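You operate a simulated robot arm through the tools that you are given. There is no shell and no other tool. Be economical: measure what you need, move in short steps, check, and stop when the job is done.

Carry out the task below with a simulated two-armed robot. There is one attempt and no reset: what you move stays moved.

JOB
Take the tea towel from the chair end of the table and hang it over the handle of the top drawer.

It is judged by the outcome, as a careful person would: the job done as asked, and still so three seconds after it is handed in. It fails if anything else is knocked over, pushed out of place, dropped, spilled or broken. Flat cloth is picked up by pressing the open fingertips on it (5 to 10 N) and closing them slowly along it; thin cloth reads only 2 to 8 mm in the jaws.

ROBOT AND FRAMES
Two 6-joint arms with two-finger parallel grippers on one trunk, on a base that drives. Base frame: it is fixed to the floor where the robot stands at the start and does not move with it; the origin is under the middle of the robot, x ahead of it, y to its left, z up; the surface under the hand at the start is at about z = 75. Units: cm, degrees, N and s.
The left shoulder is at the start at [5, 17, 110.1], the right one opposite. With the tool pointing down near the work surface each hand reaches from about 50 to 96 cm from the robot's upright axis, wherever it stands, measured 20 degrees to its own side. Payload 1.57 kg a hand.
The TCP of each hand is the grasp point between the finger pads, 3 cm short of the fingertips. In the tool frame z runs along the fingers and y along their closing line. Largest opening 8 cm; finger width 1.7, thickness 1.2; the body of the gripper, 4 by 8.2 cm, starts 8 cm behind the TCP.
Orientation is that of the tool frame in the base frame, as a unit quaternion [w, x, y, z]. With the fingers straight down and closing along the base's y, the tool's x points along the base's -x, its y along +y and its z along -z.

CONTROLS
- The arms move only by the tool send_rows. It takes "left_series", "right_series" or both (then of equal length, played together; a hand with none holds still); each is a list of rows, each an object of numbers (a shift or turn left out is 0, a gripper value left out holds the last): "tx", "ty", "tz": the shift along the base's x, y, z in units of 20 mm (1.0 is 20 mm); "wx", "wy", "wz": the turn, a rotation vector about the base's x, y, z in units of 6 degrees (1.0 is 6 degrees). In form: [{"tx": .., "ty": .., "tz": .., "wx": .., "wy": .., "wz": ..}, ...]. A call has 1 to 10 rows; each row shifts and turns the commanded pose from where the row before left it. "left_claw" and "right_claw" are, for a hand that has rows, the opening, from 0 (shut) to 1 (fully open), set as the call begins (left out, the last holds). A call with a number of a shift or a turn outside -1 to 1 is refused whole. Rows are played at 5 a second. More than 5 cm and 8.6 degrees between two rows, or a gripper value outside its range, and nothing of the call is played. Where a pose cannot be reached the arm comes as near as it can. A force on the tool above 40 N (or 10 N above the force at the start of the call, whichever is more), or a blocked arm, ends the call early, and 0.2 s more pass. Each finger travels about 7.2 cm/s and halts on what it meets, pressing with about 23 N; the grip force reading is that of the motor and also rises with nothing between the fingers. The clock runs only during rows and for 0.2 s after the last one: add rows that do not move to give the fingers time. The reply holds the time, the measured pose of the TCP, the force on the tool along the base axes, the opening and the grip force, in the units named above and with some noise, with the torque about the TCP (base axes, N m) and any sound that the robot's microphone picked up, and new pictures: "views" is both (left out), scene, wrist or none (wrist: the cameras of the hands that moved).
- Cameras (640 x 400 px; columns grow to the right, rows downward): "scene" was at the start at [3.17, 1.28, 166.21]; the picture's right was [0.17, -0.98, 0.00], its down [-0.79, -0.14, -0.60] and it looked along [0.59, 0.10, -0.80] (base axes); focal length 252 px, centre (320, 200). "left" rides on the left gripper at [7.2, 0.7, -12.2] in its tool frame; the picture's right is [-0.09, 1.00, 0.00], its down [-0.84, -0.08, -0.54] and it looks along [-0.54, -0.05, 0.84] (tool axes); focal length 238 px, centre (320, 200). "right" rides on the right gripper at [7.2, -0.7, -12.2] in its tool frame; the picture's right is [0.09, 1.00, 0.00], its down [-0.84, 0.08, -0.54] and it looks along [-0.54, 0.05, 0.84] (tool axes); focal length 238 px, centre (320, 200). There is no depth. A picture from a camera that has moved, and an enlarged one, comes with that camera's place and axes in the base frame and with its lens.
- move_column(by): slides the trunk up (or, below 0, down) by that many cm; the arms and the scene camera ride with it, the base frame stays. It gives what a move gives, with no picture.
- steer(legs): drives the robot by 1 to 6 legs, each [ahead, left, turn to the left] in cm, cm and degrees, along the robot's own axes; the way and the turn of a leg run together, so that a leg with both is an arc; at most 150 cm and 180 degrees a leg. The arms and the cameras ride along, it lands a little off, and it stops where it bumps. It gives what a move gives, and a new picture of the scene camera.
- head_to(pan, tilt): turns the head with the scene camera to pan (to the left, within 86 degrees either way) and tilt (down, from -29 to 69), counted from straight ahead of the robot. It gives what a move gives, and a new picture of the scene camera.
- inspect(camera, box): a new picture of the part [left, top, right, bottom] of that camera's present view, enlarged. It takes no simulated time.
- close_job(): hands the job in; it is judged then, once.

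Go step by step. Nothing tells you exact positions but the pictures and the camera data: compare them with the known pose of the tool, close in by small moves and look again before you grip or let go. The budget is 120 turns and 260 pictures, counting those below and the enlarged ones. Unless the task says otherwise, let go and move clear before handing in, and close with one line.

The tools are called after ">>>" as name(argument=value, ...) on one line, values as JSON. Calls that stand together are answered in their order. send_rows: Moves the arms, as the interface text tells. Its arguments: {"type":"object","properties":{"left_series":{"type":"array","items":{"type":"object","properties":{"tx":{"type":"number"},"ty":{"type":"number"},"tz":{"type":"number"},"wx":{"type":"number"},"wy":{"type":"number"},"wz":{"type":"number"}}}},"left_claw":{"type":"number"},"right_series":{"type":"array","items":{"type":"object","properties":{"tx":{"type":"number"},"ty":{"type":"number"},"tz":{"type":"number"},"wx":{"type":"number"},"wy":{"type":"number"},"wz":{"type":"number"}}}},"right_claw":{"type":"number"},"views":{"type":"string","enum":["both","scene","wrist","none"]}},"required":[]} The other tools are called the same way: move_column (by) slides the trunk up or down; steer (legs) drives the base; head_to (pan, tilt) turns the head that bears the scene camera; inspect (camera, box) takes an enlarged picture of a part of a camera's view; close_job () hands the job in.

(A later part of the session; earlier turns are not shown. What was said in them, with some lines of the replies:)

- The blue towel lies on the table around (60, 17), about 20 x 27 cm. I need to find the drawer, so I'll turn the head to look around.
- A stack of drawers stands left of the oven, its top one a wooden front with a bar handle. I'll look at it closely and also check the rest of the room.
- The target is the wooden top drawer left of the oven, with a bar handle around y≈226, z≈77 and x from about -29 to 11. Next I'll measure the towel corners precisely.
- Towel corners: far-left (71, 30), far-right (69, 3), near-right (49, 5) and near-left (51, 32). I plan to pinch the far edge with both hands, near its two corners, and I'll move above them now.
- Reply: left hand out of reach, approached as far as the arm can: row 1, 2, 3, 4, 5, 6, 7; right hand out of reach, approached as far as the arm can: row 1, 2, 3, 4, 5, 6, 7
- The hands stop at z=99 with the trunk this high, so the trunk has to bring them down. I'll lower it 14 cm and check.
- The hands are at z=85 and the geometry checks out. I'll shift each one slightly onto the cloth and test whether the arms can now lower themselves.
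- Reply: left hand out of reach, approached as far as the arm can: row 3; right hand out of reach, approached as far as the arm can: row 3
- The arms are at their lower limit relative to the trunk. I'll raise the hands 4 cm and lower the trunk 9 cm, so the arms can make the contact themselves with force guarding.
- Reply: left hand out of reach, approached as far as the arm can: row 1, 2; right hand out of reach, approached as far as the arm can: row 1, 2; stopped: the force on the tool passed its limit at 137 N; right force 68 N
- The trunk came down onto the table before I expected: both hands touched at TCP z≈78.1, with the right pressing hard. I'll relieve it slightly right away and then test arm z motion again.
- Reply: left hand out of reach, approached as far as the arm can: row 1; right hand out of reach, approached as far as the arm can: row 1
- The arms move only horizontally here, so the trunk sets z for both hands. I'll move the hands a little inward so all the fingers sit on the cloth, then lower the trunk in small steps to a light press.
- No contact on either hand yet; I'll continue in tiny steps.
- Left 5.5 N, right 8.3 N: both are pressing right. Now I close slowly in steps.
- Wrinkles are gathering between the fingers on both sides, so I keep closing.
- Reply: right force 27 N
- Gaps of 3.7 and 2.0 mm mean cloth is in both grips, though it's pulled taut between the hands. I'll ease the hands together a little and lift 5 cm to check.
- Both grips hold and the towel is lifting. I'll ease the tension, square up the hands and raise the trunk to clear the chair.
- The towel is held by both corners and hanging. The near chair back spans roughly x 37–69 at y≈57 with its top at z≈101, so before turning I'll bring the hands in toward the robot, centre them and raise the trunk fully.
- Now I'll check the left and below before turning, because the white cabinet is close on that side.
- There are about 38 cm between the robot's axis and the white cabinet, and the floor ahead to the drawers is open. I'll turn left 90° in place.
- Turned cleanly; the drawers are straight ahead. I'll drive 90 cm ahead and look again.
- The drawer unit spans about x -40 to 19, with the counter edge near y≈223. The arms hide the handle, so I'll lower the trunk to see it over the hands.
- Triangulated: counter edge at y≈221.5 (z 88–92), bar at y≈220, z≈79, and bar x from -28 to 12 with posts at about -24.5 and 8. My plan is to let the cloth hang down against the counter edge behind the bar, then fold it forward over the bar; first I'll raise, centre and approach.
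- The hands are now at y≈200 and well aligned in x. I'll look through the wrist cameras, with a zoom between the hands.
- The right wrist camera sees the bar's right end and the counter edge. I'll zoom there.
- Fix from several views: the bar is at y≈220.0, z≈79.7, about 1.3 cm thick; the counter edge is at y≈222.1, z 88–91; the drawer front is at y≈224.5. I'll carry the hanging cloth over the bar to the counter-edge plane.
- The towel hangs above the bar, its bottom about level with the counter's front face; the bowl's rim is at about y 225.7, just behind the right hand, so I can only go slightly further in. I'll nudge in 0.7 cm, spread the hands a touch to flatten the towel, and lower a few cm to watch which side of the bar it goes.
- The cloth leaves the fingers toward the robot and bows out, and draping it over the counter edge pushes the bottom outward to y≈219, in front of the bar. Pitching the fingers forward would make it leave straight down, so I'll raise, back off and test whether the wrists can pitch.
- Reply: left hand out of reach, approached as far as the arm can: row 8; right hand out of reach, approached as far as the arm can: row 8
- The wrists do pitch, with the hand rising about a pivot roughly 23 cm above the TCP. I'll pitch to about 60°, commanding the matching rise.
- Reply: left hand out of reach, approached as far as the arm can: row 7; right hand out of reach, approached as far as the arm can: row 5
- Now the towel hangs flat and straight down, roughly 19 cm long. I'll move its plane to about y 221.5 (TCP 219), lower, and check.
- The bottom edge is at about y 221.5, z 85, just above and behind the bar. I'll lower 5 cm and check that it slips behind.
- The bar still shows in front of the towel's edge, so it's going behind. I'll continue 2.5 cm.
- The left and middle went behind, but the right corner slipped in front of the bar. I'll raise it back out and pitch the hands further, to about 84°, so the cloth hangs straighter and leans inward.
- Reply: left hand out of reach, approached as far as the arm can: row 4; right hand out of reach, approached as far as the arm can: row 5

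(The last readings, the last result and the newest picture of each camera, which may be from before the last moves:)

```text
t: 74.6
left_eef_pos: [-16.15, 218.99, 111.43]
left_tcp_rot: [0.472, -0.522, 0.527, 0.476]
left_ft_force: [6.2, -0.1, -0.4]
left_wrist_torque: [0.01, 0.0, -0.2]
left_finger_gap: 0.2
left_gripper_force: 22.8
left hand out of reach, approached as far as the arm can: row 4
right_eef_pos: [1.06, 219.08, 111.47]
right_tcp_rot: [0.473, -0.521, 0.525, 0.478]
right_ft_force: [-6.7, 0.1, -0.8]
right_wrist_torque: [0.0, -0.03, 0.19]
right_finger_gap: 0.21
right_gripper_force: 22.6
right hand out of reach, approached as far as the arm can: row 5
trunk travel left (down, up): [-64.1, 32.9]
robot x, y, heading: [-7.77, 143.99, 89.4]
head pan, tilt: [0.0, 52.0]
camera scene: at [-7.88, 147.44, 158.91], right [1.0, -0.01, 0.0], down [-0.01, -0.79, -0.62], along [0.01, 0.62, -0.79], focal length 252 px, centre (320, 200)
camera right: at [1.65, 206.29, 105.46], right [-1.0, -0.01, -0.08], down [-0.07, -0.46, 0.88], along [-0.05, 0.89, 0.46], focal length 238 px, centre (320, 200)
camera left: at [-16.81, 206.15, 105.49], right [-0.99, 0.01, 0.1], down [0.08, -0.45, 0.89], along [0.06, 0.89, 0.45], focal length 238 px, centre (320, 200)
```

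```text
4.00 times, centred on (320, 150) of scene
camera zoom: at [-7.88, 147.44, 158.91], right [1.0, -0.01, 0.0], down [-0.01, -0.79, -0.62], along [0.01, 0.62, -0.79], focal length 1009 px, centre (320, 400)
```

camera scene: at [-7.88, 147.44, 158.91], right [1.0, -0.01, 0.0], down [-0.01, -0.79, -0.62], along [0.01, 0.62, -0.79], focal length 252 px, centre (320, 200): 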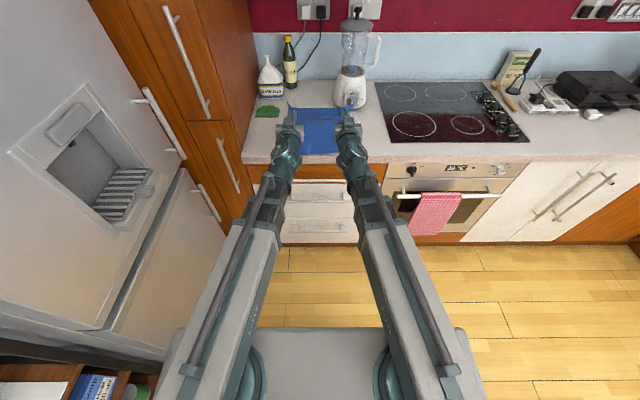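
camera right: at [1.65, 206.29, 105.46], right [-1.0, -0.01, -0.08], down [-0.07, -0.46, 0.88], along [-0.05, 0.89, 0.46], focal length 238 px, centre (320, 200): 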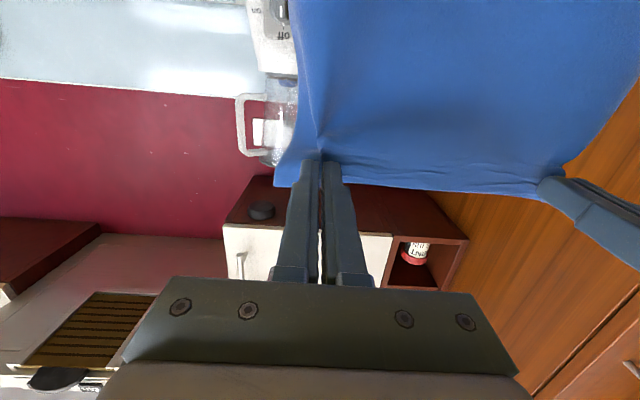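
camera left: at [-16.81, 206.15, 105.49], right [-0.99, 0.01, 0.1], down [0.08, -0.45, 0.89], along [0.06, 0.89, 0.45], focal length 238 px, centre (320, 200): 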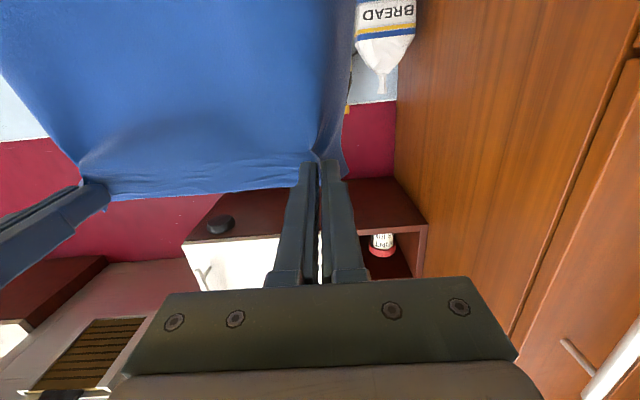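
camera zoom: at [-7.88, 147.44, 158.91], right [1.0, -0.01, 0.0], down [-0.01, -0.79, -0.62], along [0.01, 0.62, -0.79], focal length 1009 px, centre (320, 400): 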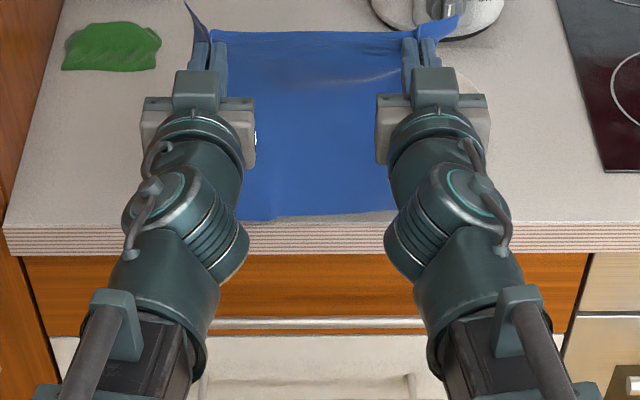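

Pitched to 84°, with the towel hanging very straight at about y 222. I'll lower 11 cm so the bottom reaches just above the bar.

>>> move_column(by=-11)

>>> inspect(camera="scene", box=[240, 80, 400, 180])

```text
t: 76.0
left_eef_pos: [-15.94, 218.92, 100.36]
left_tcp_rot: [0.471, -0.523, 0.527, 0.476]
left_ft_force: [6.7, -0.4, 0.1]
left_wrist_torque: [-0.02, 0.01, -0.23]
left_finger_gap: 0.21
left_gripper_force: 22.8
right_eef_pos: [1.05, 219.04, 100.58]
right_tcp_rot: [0.473, -0.521, 0.525, 0.478]
right_ft_force: [-7.1, -0.4, 0.4]
right_wrist_torque: [-0.02, -0.01, 0.23]
right_finger_gap: 0.21
right_gripper_force: 23.2
trunk travel left (down, up): [-53.1, 43.9]
robot x, y, heading: [-7.63, 143.77, 89.3]
head pan, tilt: [0.0, 52.0]
```

```text
4.00 times, centred on (320, 130) of scene
camera zoom: at [-7.88, 147.43, 147.91], right [1.0, -0.01, 0.0], down [-0.01, -0.79, -0.62], along [0.01, 0.62, -0.79], focal length 1009 px, centre (320, 480)
```

zoom: 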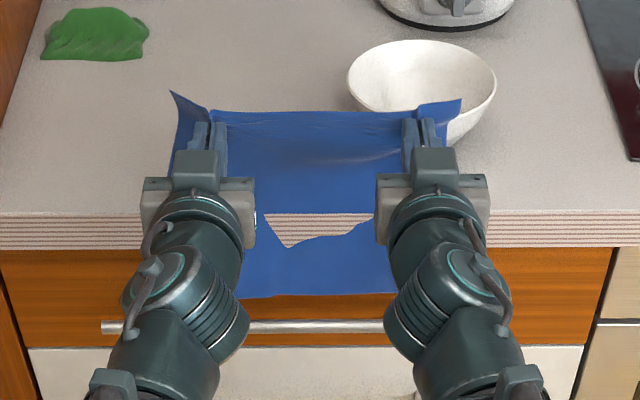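

The counter's edge shows through the towel, so it's pressed slightly too far in. I'll pull both hands out 0.8 cm and look.

>>> send_rows(left_series=[{"ty": -0.2}, {"ty": -0.2}, {}, {}], right_series=[{"ty": -0.2}, {"ty": -0.2}, {}, {}], views="none")

>>> inspect(camera="scene", box=[240, 80, 400, 180])

```text
t: 77.0
left_eef_pos: [-16.06, 218.2, 100.33]
left_tcp_rot: [0.471, -0.523, 0.527, 0.476]
left_ft_force: [6.9, -0.1, -0.5]
left_wrist_torque: [-0.03, -0.01, -0.23]
left_finger_gap: 0.19
left_gripper_force: 22.7
right_eef_pos: [0.96, 218.23, 100.53]
right_tcp_rot: [0.474, -0.521, 0.525, 0.479]
right_ft_force: [-6.8, -0.2, 0.0]
right_wrist_torque: [0.0, 0.01, 0.21]
right_finger_gap: 0.2
right_gripper_force: 23.1
trunk travel left (down, up): [-53.1, 43.9]
robot x, y, heading: [-7.82, 144.07, 89.4]
head pan, tilt: [0.0, 52.0]
```

```text
4.00 times, centred on (320, 130) of scene
camera zoom: at [-7.88, 147.45, 147.91], right [1.0, -0.01, 0.0], down [-0.01, -0.79, -0.62], along [0.01, 0.62, -0.79], focal length 1009 px, centre (320, 480)
```

zoom: 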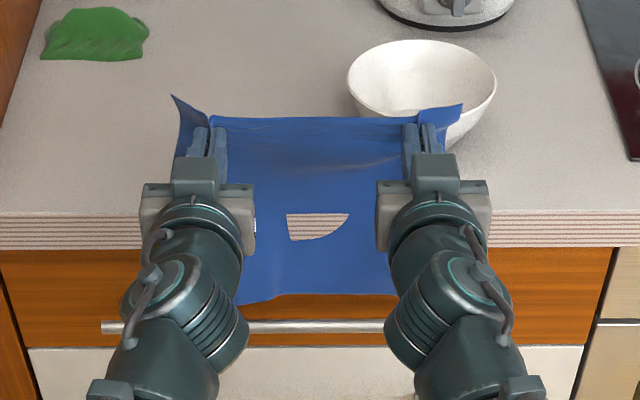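

Nearly clear now. I'll pull out another 0.3 cm, lower 3 cm and check the bar line.

>>> send_rows(left_series=[{"ty": -0.15}, {}, {}], right_series=[{"ty": -0.1}, {}, {}], views="none")

>>> move_column(by=-3.5)

>>> inspect(camera="scene", box=[240, 70, 400, 170])

```text
t: 77.8
left_eef_pos: [-16.06, 217.92, 100.31]
left_tcp_rot: [0.472, -0.522, 0.528, 0.476]
left_ft_force: [6.2, -0.6, 0.0]
left_wrist_torque: [0.0, 0.02, -0.22]
left_finger_gap: 0.18
left_gripper_force: 23.0
right_eef_pos: [0.95, 218.22, 100.62]
right_tcp_rot: [0.474, -0.521, 0.525, 0.479]
right_ft_force: [-5.6, 0.1, 0.2]
right_wrist_torque: [0.0, 0.03, 0.22]
right_finger_gap: 0.21
right_gripper_force: 22.9
trunk travel left (down, up): [-53.1, 43.9]
robot x, y, heading: [-7.62, 143.69, 89.4]
head pan, tilt: [0.0, 52.0]
```

```text
t: 78.6
left_eef_pos: [-16.01, 217.93, 96.82]
left_tcp_rot: [0.472, -0.522, 0.527, 0.476]
left_ft_force: [5.4, -1.0, -0.4]
left_wrist_torque: [-0.03, 0.04, -0.21]
left_finger_gap: 0.19
left_gripper_force: 23.1
right_eef_pos: [1.04, 218.11, 97.11]
right_tcp_rot: [0.473, -0.521, 0.525, 0.478]
right_ft_force: [-6.3, 0.4, -0.1]
right_wrist_torque: [-0.02, 0.0, 0.17]
right_finger_gap: 0.19
right_gripper_force: 23.0
trunk travel left (down, up): [-49.6, 47.4]
robot x, y, heading: [-7.74, 143.89, 89.2]
head pan, tilt: [0.0, 52.0]
```

```text
4.00 times, centred on (320, 120) of scene
camera zoom: at [-7.88, 147.43, 144.41], right [1.0, -0.01, 0.0], down [-0.01, -0.79, -0.62], along [0.01, 0.62, -0.79], focal length 1009 px, centre (320, 520)
```

zoom: 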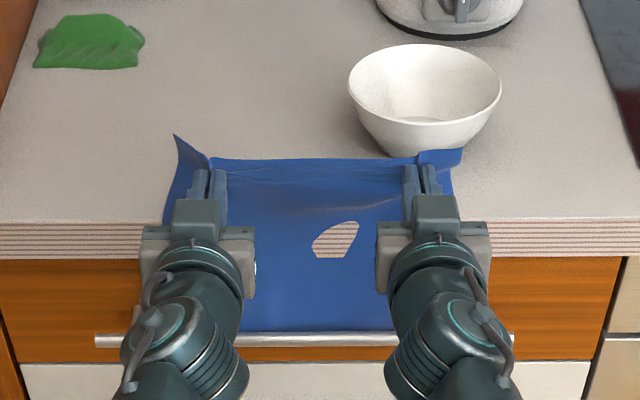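

Between the hands the bar is fully visible with the towel behind it. I'll continue down 3 cm.

>>> move_column(by=-3)

>>> inspect(camera="scene", box=[220, 60, 420, 185])

```text
t: 79.3
left_eef_pos: [-15.95, 217.82, 93.73]
left_tcp_rot: [0.471, -0.522, 0.528, 0.476]
left_ft_force: [6.0, 0.0, -0.5]
left_wrist_torque: [-0.02, 0.04, -0.21]
left_finger_gap: 0.19
left_gripper_force: 22.9
right_eef_pos: [1.03, 218.13, 94.06]
right_tcp_rot: [0.474, -0.52, 0.526, 0.478]
right_ft_force: [-5.8, -0.2, -1.2]
right_wrist_torque: [-0.01, 0.07, 0.21]
right_finger_gap: 0.18
right_gripper_force: 23.3
trunk travel left (down, up): [-46.6, 50.4]
robot x, y, heading: [-7.6, 143.98, 89.2]
head pan, tilt: [0.0, 52.0]
```

```text
3.20 times, centred on (320, 122) of scene
camera zoom: at [-7.88, 147.43, 141.41], right [1.0, -0.01, 0.0], down [-0.01, -0.79, -0.62], along [0.01, 0.62, -0.79], focal length 807 px, centre (320, 448)
```

zoom: 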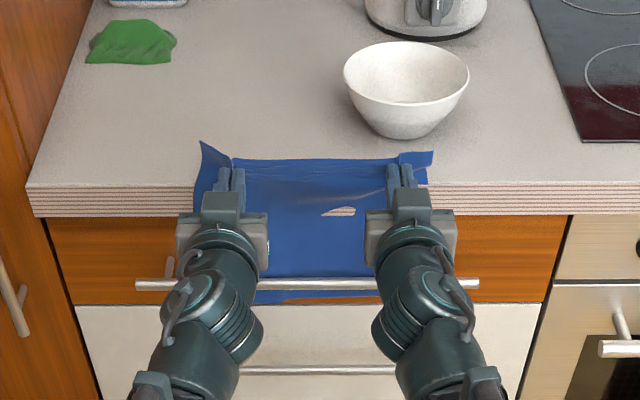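

The towel hem shows below the bar, behind it, across the visible width. I'll lower to TCP 89 so the bar sits near the towel's middle.

>>> move_column(by=-5)

>>> inspect(camera="scene", box=[220, 60, 420, 185])

```text
t: 80.3
left_eef_pos: [-16.08, 217.75, 88.83]
left_tcp_rot: [0.471, -0.522, 0.528, 0.476]
left_ft_force: [5.9, -0.4, -0.2]
left_wrist_torque: [-0.01, -0.01, -0.23]
left_finger_gap: 0.19
left_gripper_force: 22.7
right_eef_pos: [0.95, 218.24, 88.99]
right_tcp_rot: [0.474, -0.521, 0.525, 0.479]
right_ft_force: [-6.7, 0.3, -0.9]
right_wrist_torque: [-0.01, 0.0, 0.15]
right_finger_gap: 0.21
right_gripper_force: 23.0
trunk travel left (down, up): [-41.6, 55.4]
robot x, y, heading: [-8.05, 144.16, 89.4]
head pan, tilt: [0.0, 52.0]
```

```text
3.20 times, centred on (320, 122) of scene
camera zoom: at [-7.88, 147.43, 136.41], right [1.0, -0.01, 0.0], down [-0.01, -0.79, -0.62], along [0.01, 0.62, -0.79], focal length 807 px, centre (320, 448)
```

zoom: 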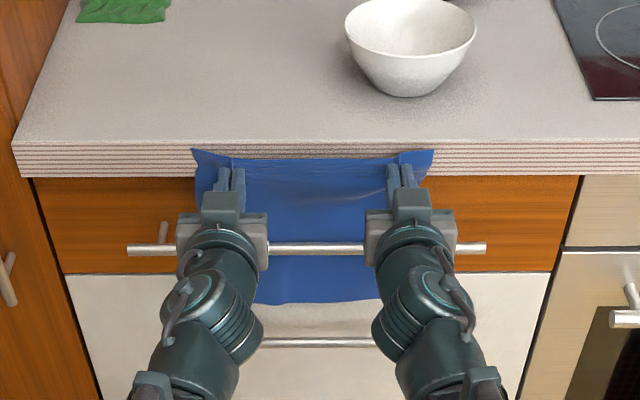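

The towel now hangs behind the bar with about half below it. I'll bring the hands out toward the robot 4 cm, then lower them in front of the bar.

>>> send_rows(left_series=[{"ty": -0.4}, {"ty": -0.4}, {"ty": -0.4}, {"ty": -0.4}, {"ty": -0.4}, {}, {}], right_series=[{"ty": -0.42}, {"ty": -0.42}, {"ty": -0.42}, {"ty": -0.42}, {"ty": -0.42}, {}, {}], views="none")

>>> move_column(by=-6)

>>> inspect(camera="scene", box=[220, 40, 420, 165])

```text
t: 81.9
left_eef_pos: [-16.02, 213.9, 88.9]
left_tcp_rot: [0.472, -0.522, 0.527, 0.476]
left_ft_force: [4.8, -0.1, -0.3]
left_wrist_torque: [0.03, 0.03, -0.23]
left_finger_gap: 0.19
left_gripper_force: 23.5
right_eef_pos: [1.11, 213.88, 89.03]
right_tcp_rot: [0.474, -0.521, 0.525, 0.478]
right_ft_force: [-5.4, -0.3, 0.2]
right_wrist_torque: [-0.01, 0.03, 0.16]
right_finger_gap: 0.18
right_gripper_force: 23.0
trunk travel left (down, up): [-41.6, 55.4]
robot x, y, heading: [-7.62, 143.96, 89.3]
head pan, tilt: [0.0, 52.0]
```

```text
t: 82.9
left_eef_pos: [-15.97, 213.88, 82.8]
left_tcp_rot: [0.472, -0.522, 0.527, 0.477]
left_ft_force: [5.6, -0.7, 0.0]
left_wrist_torque: [0.03, 0.02, -0.21]
left_finger_gap: 0.21
left_gripper_force: 23.1
right_eef_pos: [1.03, 213.99, 82.97]
right_tcp_rot: [0.475, -0.52, 0.526, 0.478]
right_ft_force: [-5.9, -0.4, -0.3]
right_wrist_torque: [-0.01, 0.02, 0.18]
right_finger_gap: 0.21
right_gripper_force: 23.0
trunk travel left (down, up): [-35.6, 61.4]
robot x, y, heading: [-7.78, 143.5, 89.1]
head pan, tilt: [0.0, 52.0]
```

```text
3.20 times, centred on (320, 102) of scene
camera zoom: at [-7.88, 147.43, 130.41], right [1.0, -0.01, 0.0], down [-0.01, -0.79, -0.62], along [0.01, 0.62, -0.79], focal length 807 px, centre (320, 512)
```

zoom: 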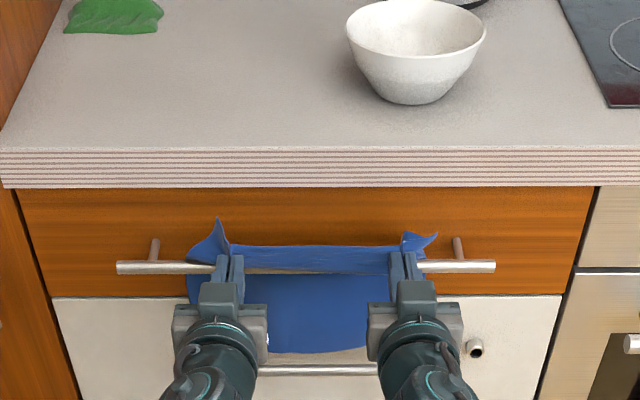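

The towel now runs from the hands back over the bar and down behind it. I'll lower another 6 cm so the front flap hangs in front.

>>> move_column(by=-6)

>>> inspect(camera="scene", box=[220, 20, 420, 145])

```text
t: 83.9
left_eef_pos: [-16.02, 213.89, 76.82]
left_tcp_rot: [0.472, -0.522, 0.527, 0.476]
left_ft_force: [6.2, 0.4, -0.3]
left_wrist_torque: [0.0, 0.02, -0.23]
left_finger_gap: 0.19
left_gripper_force: 23.3
right_eef_pos: [1.09, 213.94, 76.97]
right_tcp_rot: [0.474, -0.521, 0.525, 0.478]
right_ft_force: [-6.3, -0.1, -0.1]
right_wrist_torque: [0.0, 0.03, 0.18]
right_finger_gap: 0.2
right_gripper_force: 23.0
trunk travel left (down, up): [-29.6, 67.4]
robot x, y, heading: [-7.98, 143.82, 89.4]
head pan, tilt: [0.0, 52.0]
```

```text
3.20 times, centred on (320, 82) of scene
camera zoom: at [-7.88, 147.44, 124.41], right [1.0, -0.01, 0.0], down [-0.01, -0.79, -0.62], along [0.01, 0.62, -0.79], focal length 807 px, centre (320, 576)
```

zoom: 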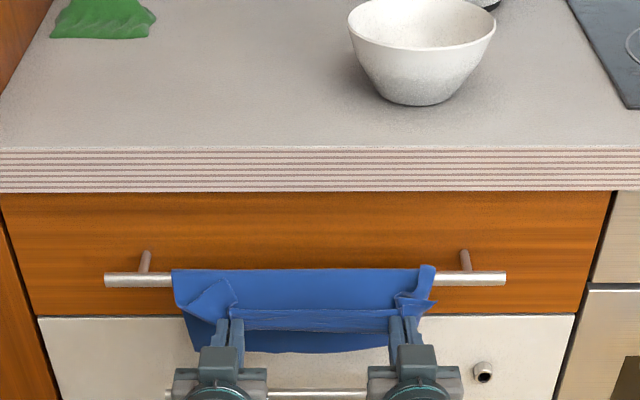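

The towel is draped over the bar. I'll lower 4 cm more to take up the slack, then look before releasing.

>>> move_column(by=-4)

>>> inspect(camera="scene", box=[220, 0, 420, 125])

```text
t: 84.7
left_eef_pos: [-16.02, 213.77, 72.84]
left_tcp_rot: [0.471, -0.522, 0.527, 0.476]
left_ft_force: [6.6, 0.6, -0.6]
left_wrist_torque: [0.01, 0.0, -0.22]
left_finger_gap: 0.18
left_gripper_force: 23.0
right_eef_pos: [1.02, 213.9, 73.06]
right_tcp_rot: [0.474, -0.52, 0.525, 0.478]
right_ft_force: [-5.5, 0.3, -0.5]
right_wrist_torque: [0.0, -0.03, 0.2]
right_finger_gap: 0.2
right_gripper_force: 23.2
trunk travel left (down, up): [-25.6, 71.4]
robot x, y, heading: [-7.73, 144.17, 89.3]
head pan, tilt: [0.0, 52.0]
```

```text
3.20 times, centred on (320, 62) of scene
camera zoom: at [-7.88, 147.44, 120.41], right [1.0, -0.01, 0.0], down [-0.01, -0.79, -0.62], along [0.01, 0.62, -0.79], focal length 807 px, centre (320, 640)
```

zoom: 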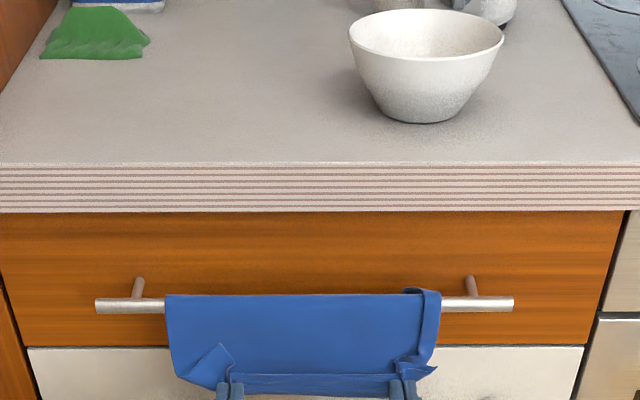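

The towel is hanging neatly over the bar, so I'll open both grippers gently and watch.

>>> send_rows(left_series=[{}, {}, {}], right_series=[{}, {}, {}], left_claw=0.15, right_claw=0.15, views="none")

>>> head_to(pan=0, tilt=38)

>>> inspect(camera="scene", box=[220, 80, 420, 205])

```text
t: 85.5
left_eef_pos: [-15.99, 213.91, 72.82]
left_tcp_rot: [0.472, -0.522, 0.527, 0.476]
left_ft_force: [0.1, 0.7, -0.3]
left_wrist_torque: [0.04, 0.02, -0.01]
left_finger_gap: 1.21
left_gripper_force: 0.0
right_eef_pos: [1.06, 213.9, 72.99]
right_tcp_rot: [0.474, -0.521, 0.525, 0.478]
right_ft_force: [0.1, 0.8, -0.2]
right_wrist_torque: [0.03, -0.01, 0.01]
right_finger_gap: 1.21
right_gripper_force: 0.0
trunk travel left (down, up): [-25.6, 71.4]
robot x, y, heading: [-7.29, 144.01, 89.5]
head pan, tilt: [0.0, 52.0]
```

```text
t: 86.2
left_eef_pos: [-15.9, 213.94, 72.82]
left_tcp_rot: [0.471, -0.523, 0.527, 0.477]
left_ft_force: [0.7, 0.0, -0.9]
left_wrist_torque: [0.0, -0.01, 0.03]
left_finger_gap: 1.18
left_gripper_force: 0.0
right_eef_pos: [1.04, 213.91, 73.05]
right_tcp_rot: [0.474, -0.521, 0.525, 0.478]
right_ft_force: [-0.1, 0.3, -0.2]
right_wrist_torque: [0.02, -0.03, 0.01]
right_finger_gap: 1.19
right_gripper_force: 0.1
trunk travel left (down, up): [-25.6, 71.4]
robot x, y, heading: [-7.72, 143.96, 89.5]
head pan, tilt: [0.0, 38.0]
camera scene: at [-7.87, 148.56, 122.38], right [1.0, -0.01, 0.0], down [-0.01, -0.62, -0.79], along [0.01, 0.79, -0.62], focal length 252 px, centre (320, 200)
```

scene: 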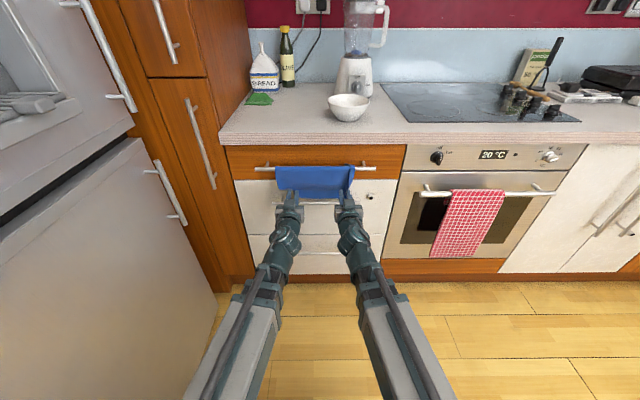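

```text
3.20 times, centred on (320, 142) of scene
camera zoom: at [-7.87, 148.56, 122.38], right [1.0, -0.01, 0.0], down [-0.01, -0.62, -0.79], along [0.01, 0.79, -0.62], focal length 807 px, centre (320, 384)
```

zoom: 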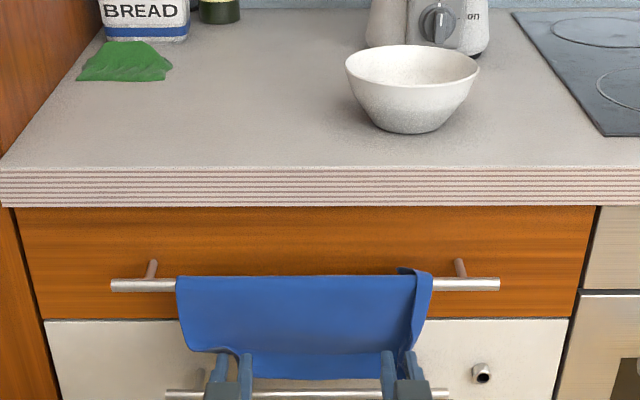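

The towel stays on the bar. I'll open a little more and withdraw slowly.

>>> send_rows(left_series=[{}, {"ty": -0.3}, {"ty": -0.3}, {"ty": -0.5}, {"ty": -0.5}, {"ty": -0.7}, {"ty": -1}, {"ty": -1}], right_series=[{}, {"ty": -0.3}, {"ty": -0.3}, {"ty": -0.5}, {"ty": -0.5}, {"ty": -0.7}, {"ty": -1}, {"ty": -1}], left_claw=0.28, right_claw=0.28, views="none")

>>> inspect(camera="scene", box=[220, 100, 420, 225])

```text
t: 88.0
left_eef_pos: [-15.35, 210.6, 72.8]
left_tcp_rot: [0.471, -0.522, 0.528, 0.476]
left_ft_force: [-0.2, 0.3, -0.3]
left_wrist_torque: [0.0, 0.0, -0.02]
left_finger_gap: 2.25
left_gripper_force: 0.1
left hand out of reach, approached as far as the arm can: row 6, 7, 8
right_eef_pos: [0.4, 210.51, 72.98]
right_tcp_rot: [0.474, -0.52, 0.525, 0.478]
right_ft_force: [-0.6, -0.6, -0.3]
right_wrist_torque: [0.01, 0.01, 0.02]
right_finger_gap: 2.23
right_gripper_force: 0.1
right hand out of reach, approached as far as the arm can: row 6, 7, 8
trunk travel left (down, up): [-25.6, 71.4]
robot x, y, heading: [-7.7, 144.0, 89.2]
head pan, tilt: [0.0, 38.0]
```

```text
3.20 times, centred on (320, 162) of scene
camera zoom: at [-7.86, 148.56, 122.39], right [1.0, -0.01, 0.0], down [-0.01, -0.62, -0.79], along [0.01, 0.79, -0.62], focal length 807 px, centre (320, 320)
```

zoom: 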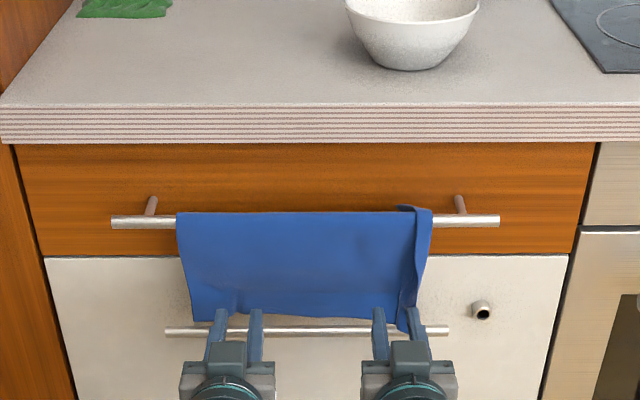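

The towel hangs on its own and the fingers are clear. I'll back the base straight away 25 cm and do a final check.

>>> steer(legs=[[-25, 0, 0]])

>>> inspect(camera="scene", box=[220, 60, 420, 185])

```text
t: 89.9
left_eef_pos: [-15.34, 185.74, 72.77]
left_tcp_rot: [0.472, -0.522, 0.528, 0.475]
left_ft_force: [-0.3, -0.2, 0.0]
left_wrist_torque: [0.0, 0.0, 0.04]
left_finger_gap: 2.24
left_gripper_force: 0.1
right_eef_pos: [0.36, 185.52, 73.03]
right_tcp_rot: [0.474, -0.521, 0.526, 0.478]
right_ft_force: [0.7, 0.3, -0.2]
right_wrist_torque: [-0.02, -0.03, -0.02]
right_finger_gap: 2.26
right_gripper_force: 0.1
trunk travel left (down, up): [-25.6, 71.4]
robot x, y, heading: [-8.09, 118.86, 89.5]
head pan, tilt: [0.0, 38.0]
camera scene: at [-8.13, 123.67, 122.39], right [1.0, -0.01, 0.0], down [-0.01, -0.62, -0.79], along [0.01, 0.79, -0.62], focal length 252 px, centre (320, 200)
```

scene: 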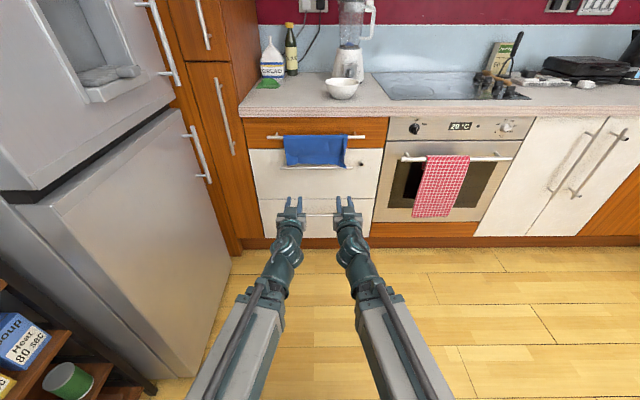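

```text
3.20 times, centred on (320, 122) of scene
camera zoom: at [-8.13, 123.67, 122.39], right [1.0, -0.01, 0.0], down [-0.01, -0.62, -0.79], along [0.01, 0.79, -0.62], focal length 807 px, centre (320, 448)
```

zoom: 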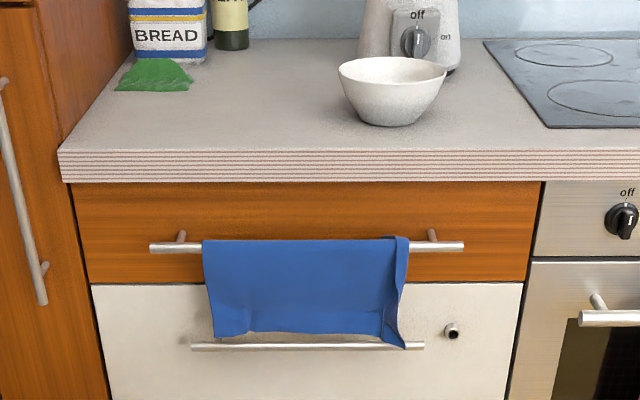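

The towel hangs steadily over the top drawer's handle, the bowl and the other things are where they were, and the hands are well clear. I'm handing in.

>>> close_job()

```text
The job is handed in.
```

The blue tea towel is hanging over the handle of the top drawer left of the oven. Both grippers are open and clear of it, and nothing else I could see was moved.
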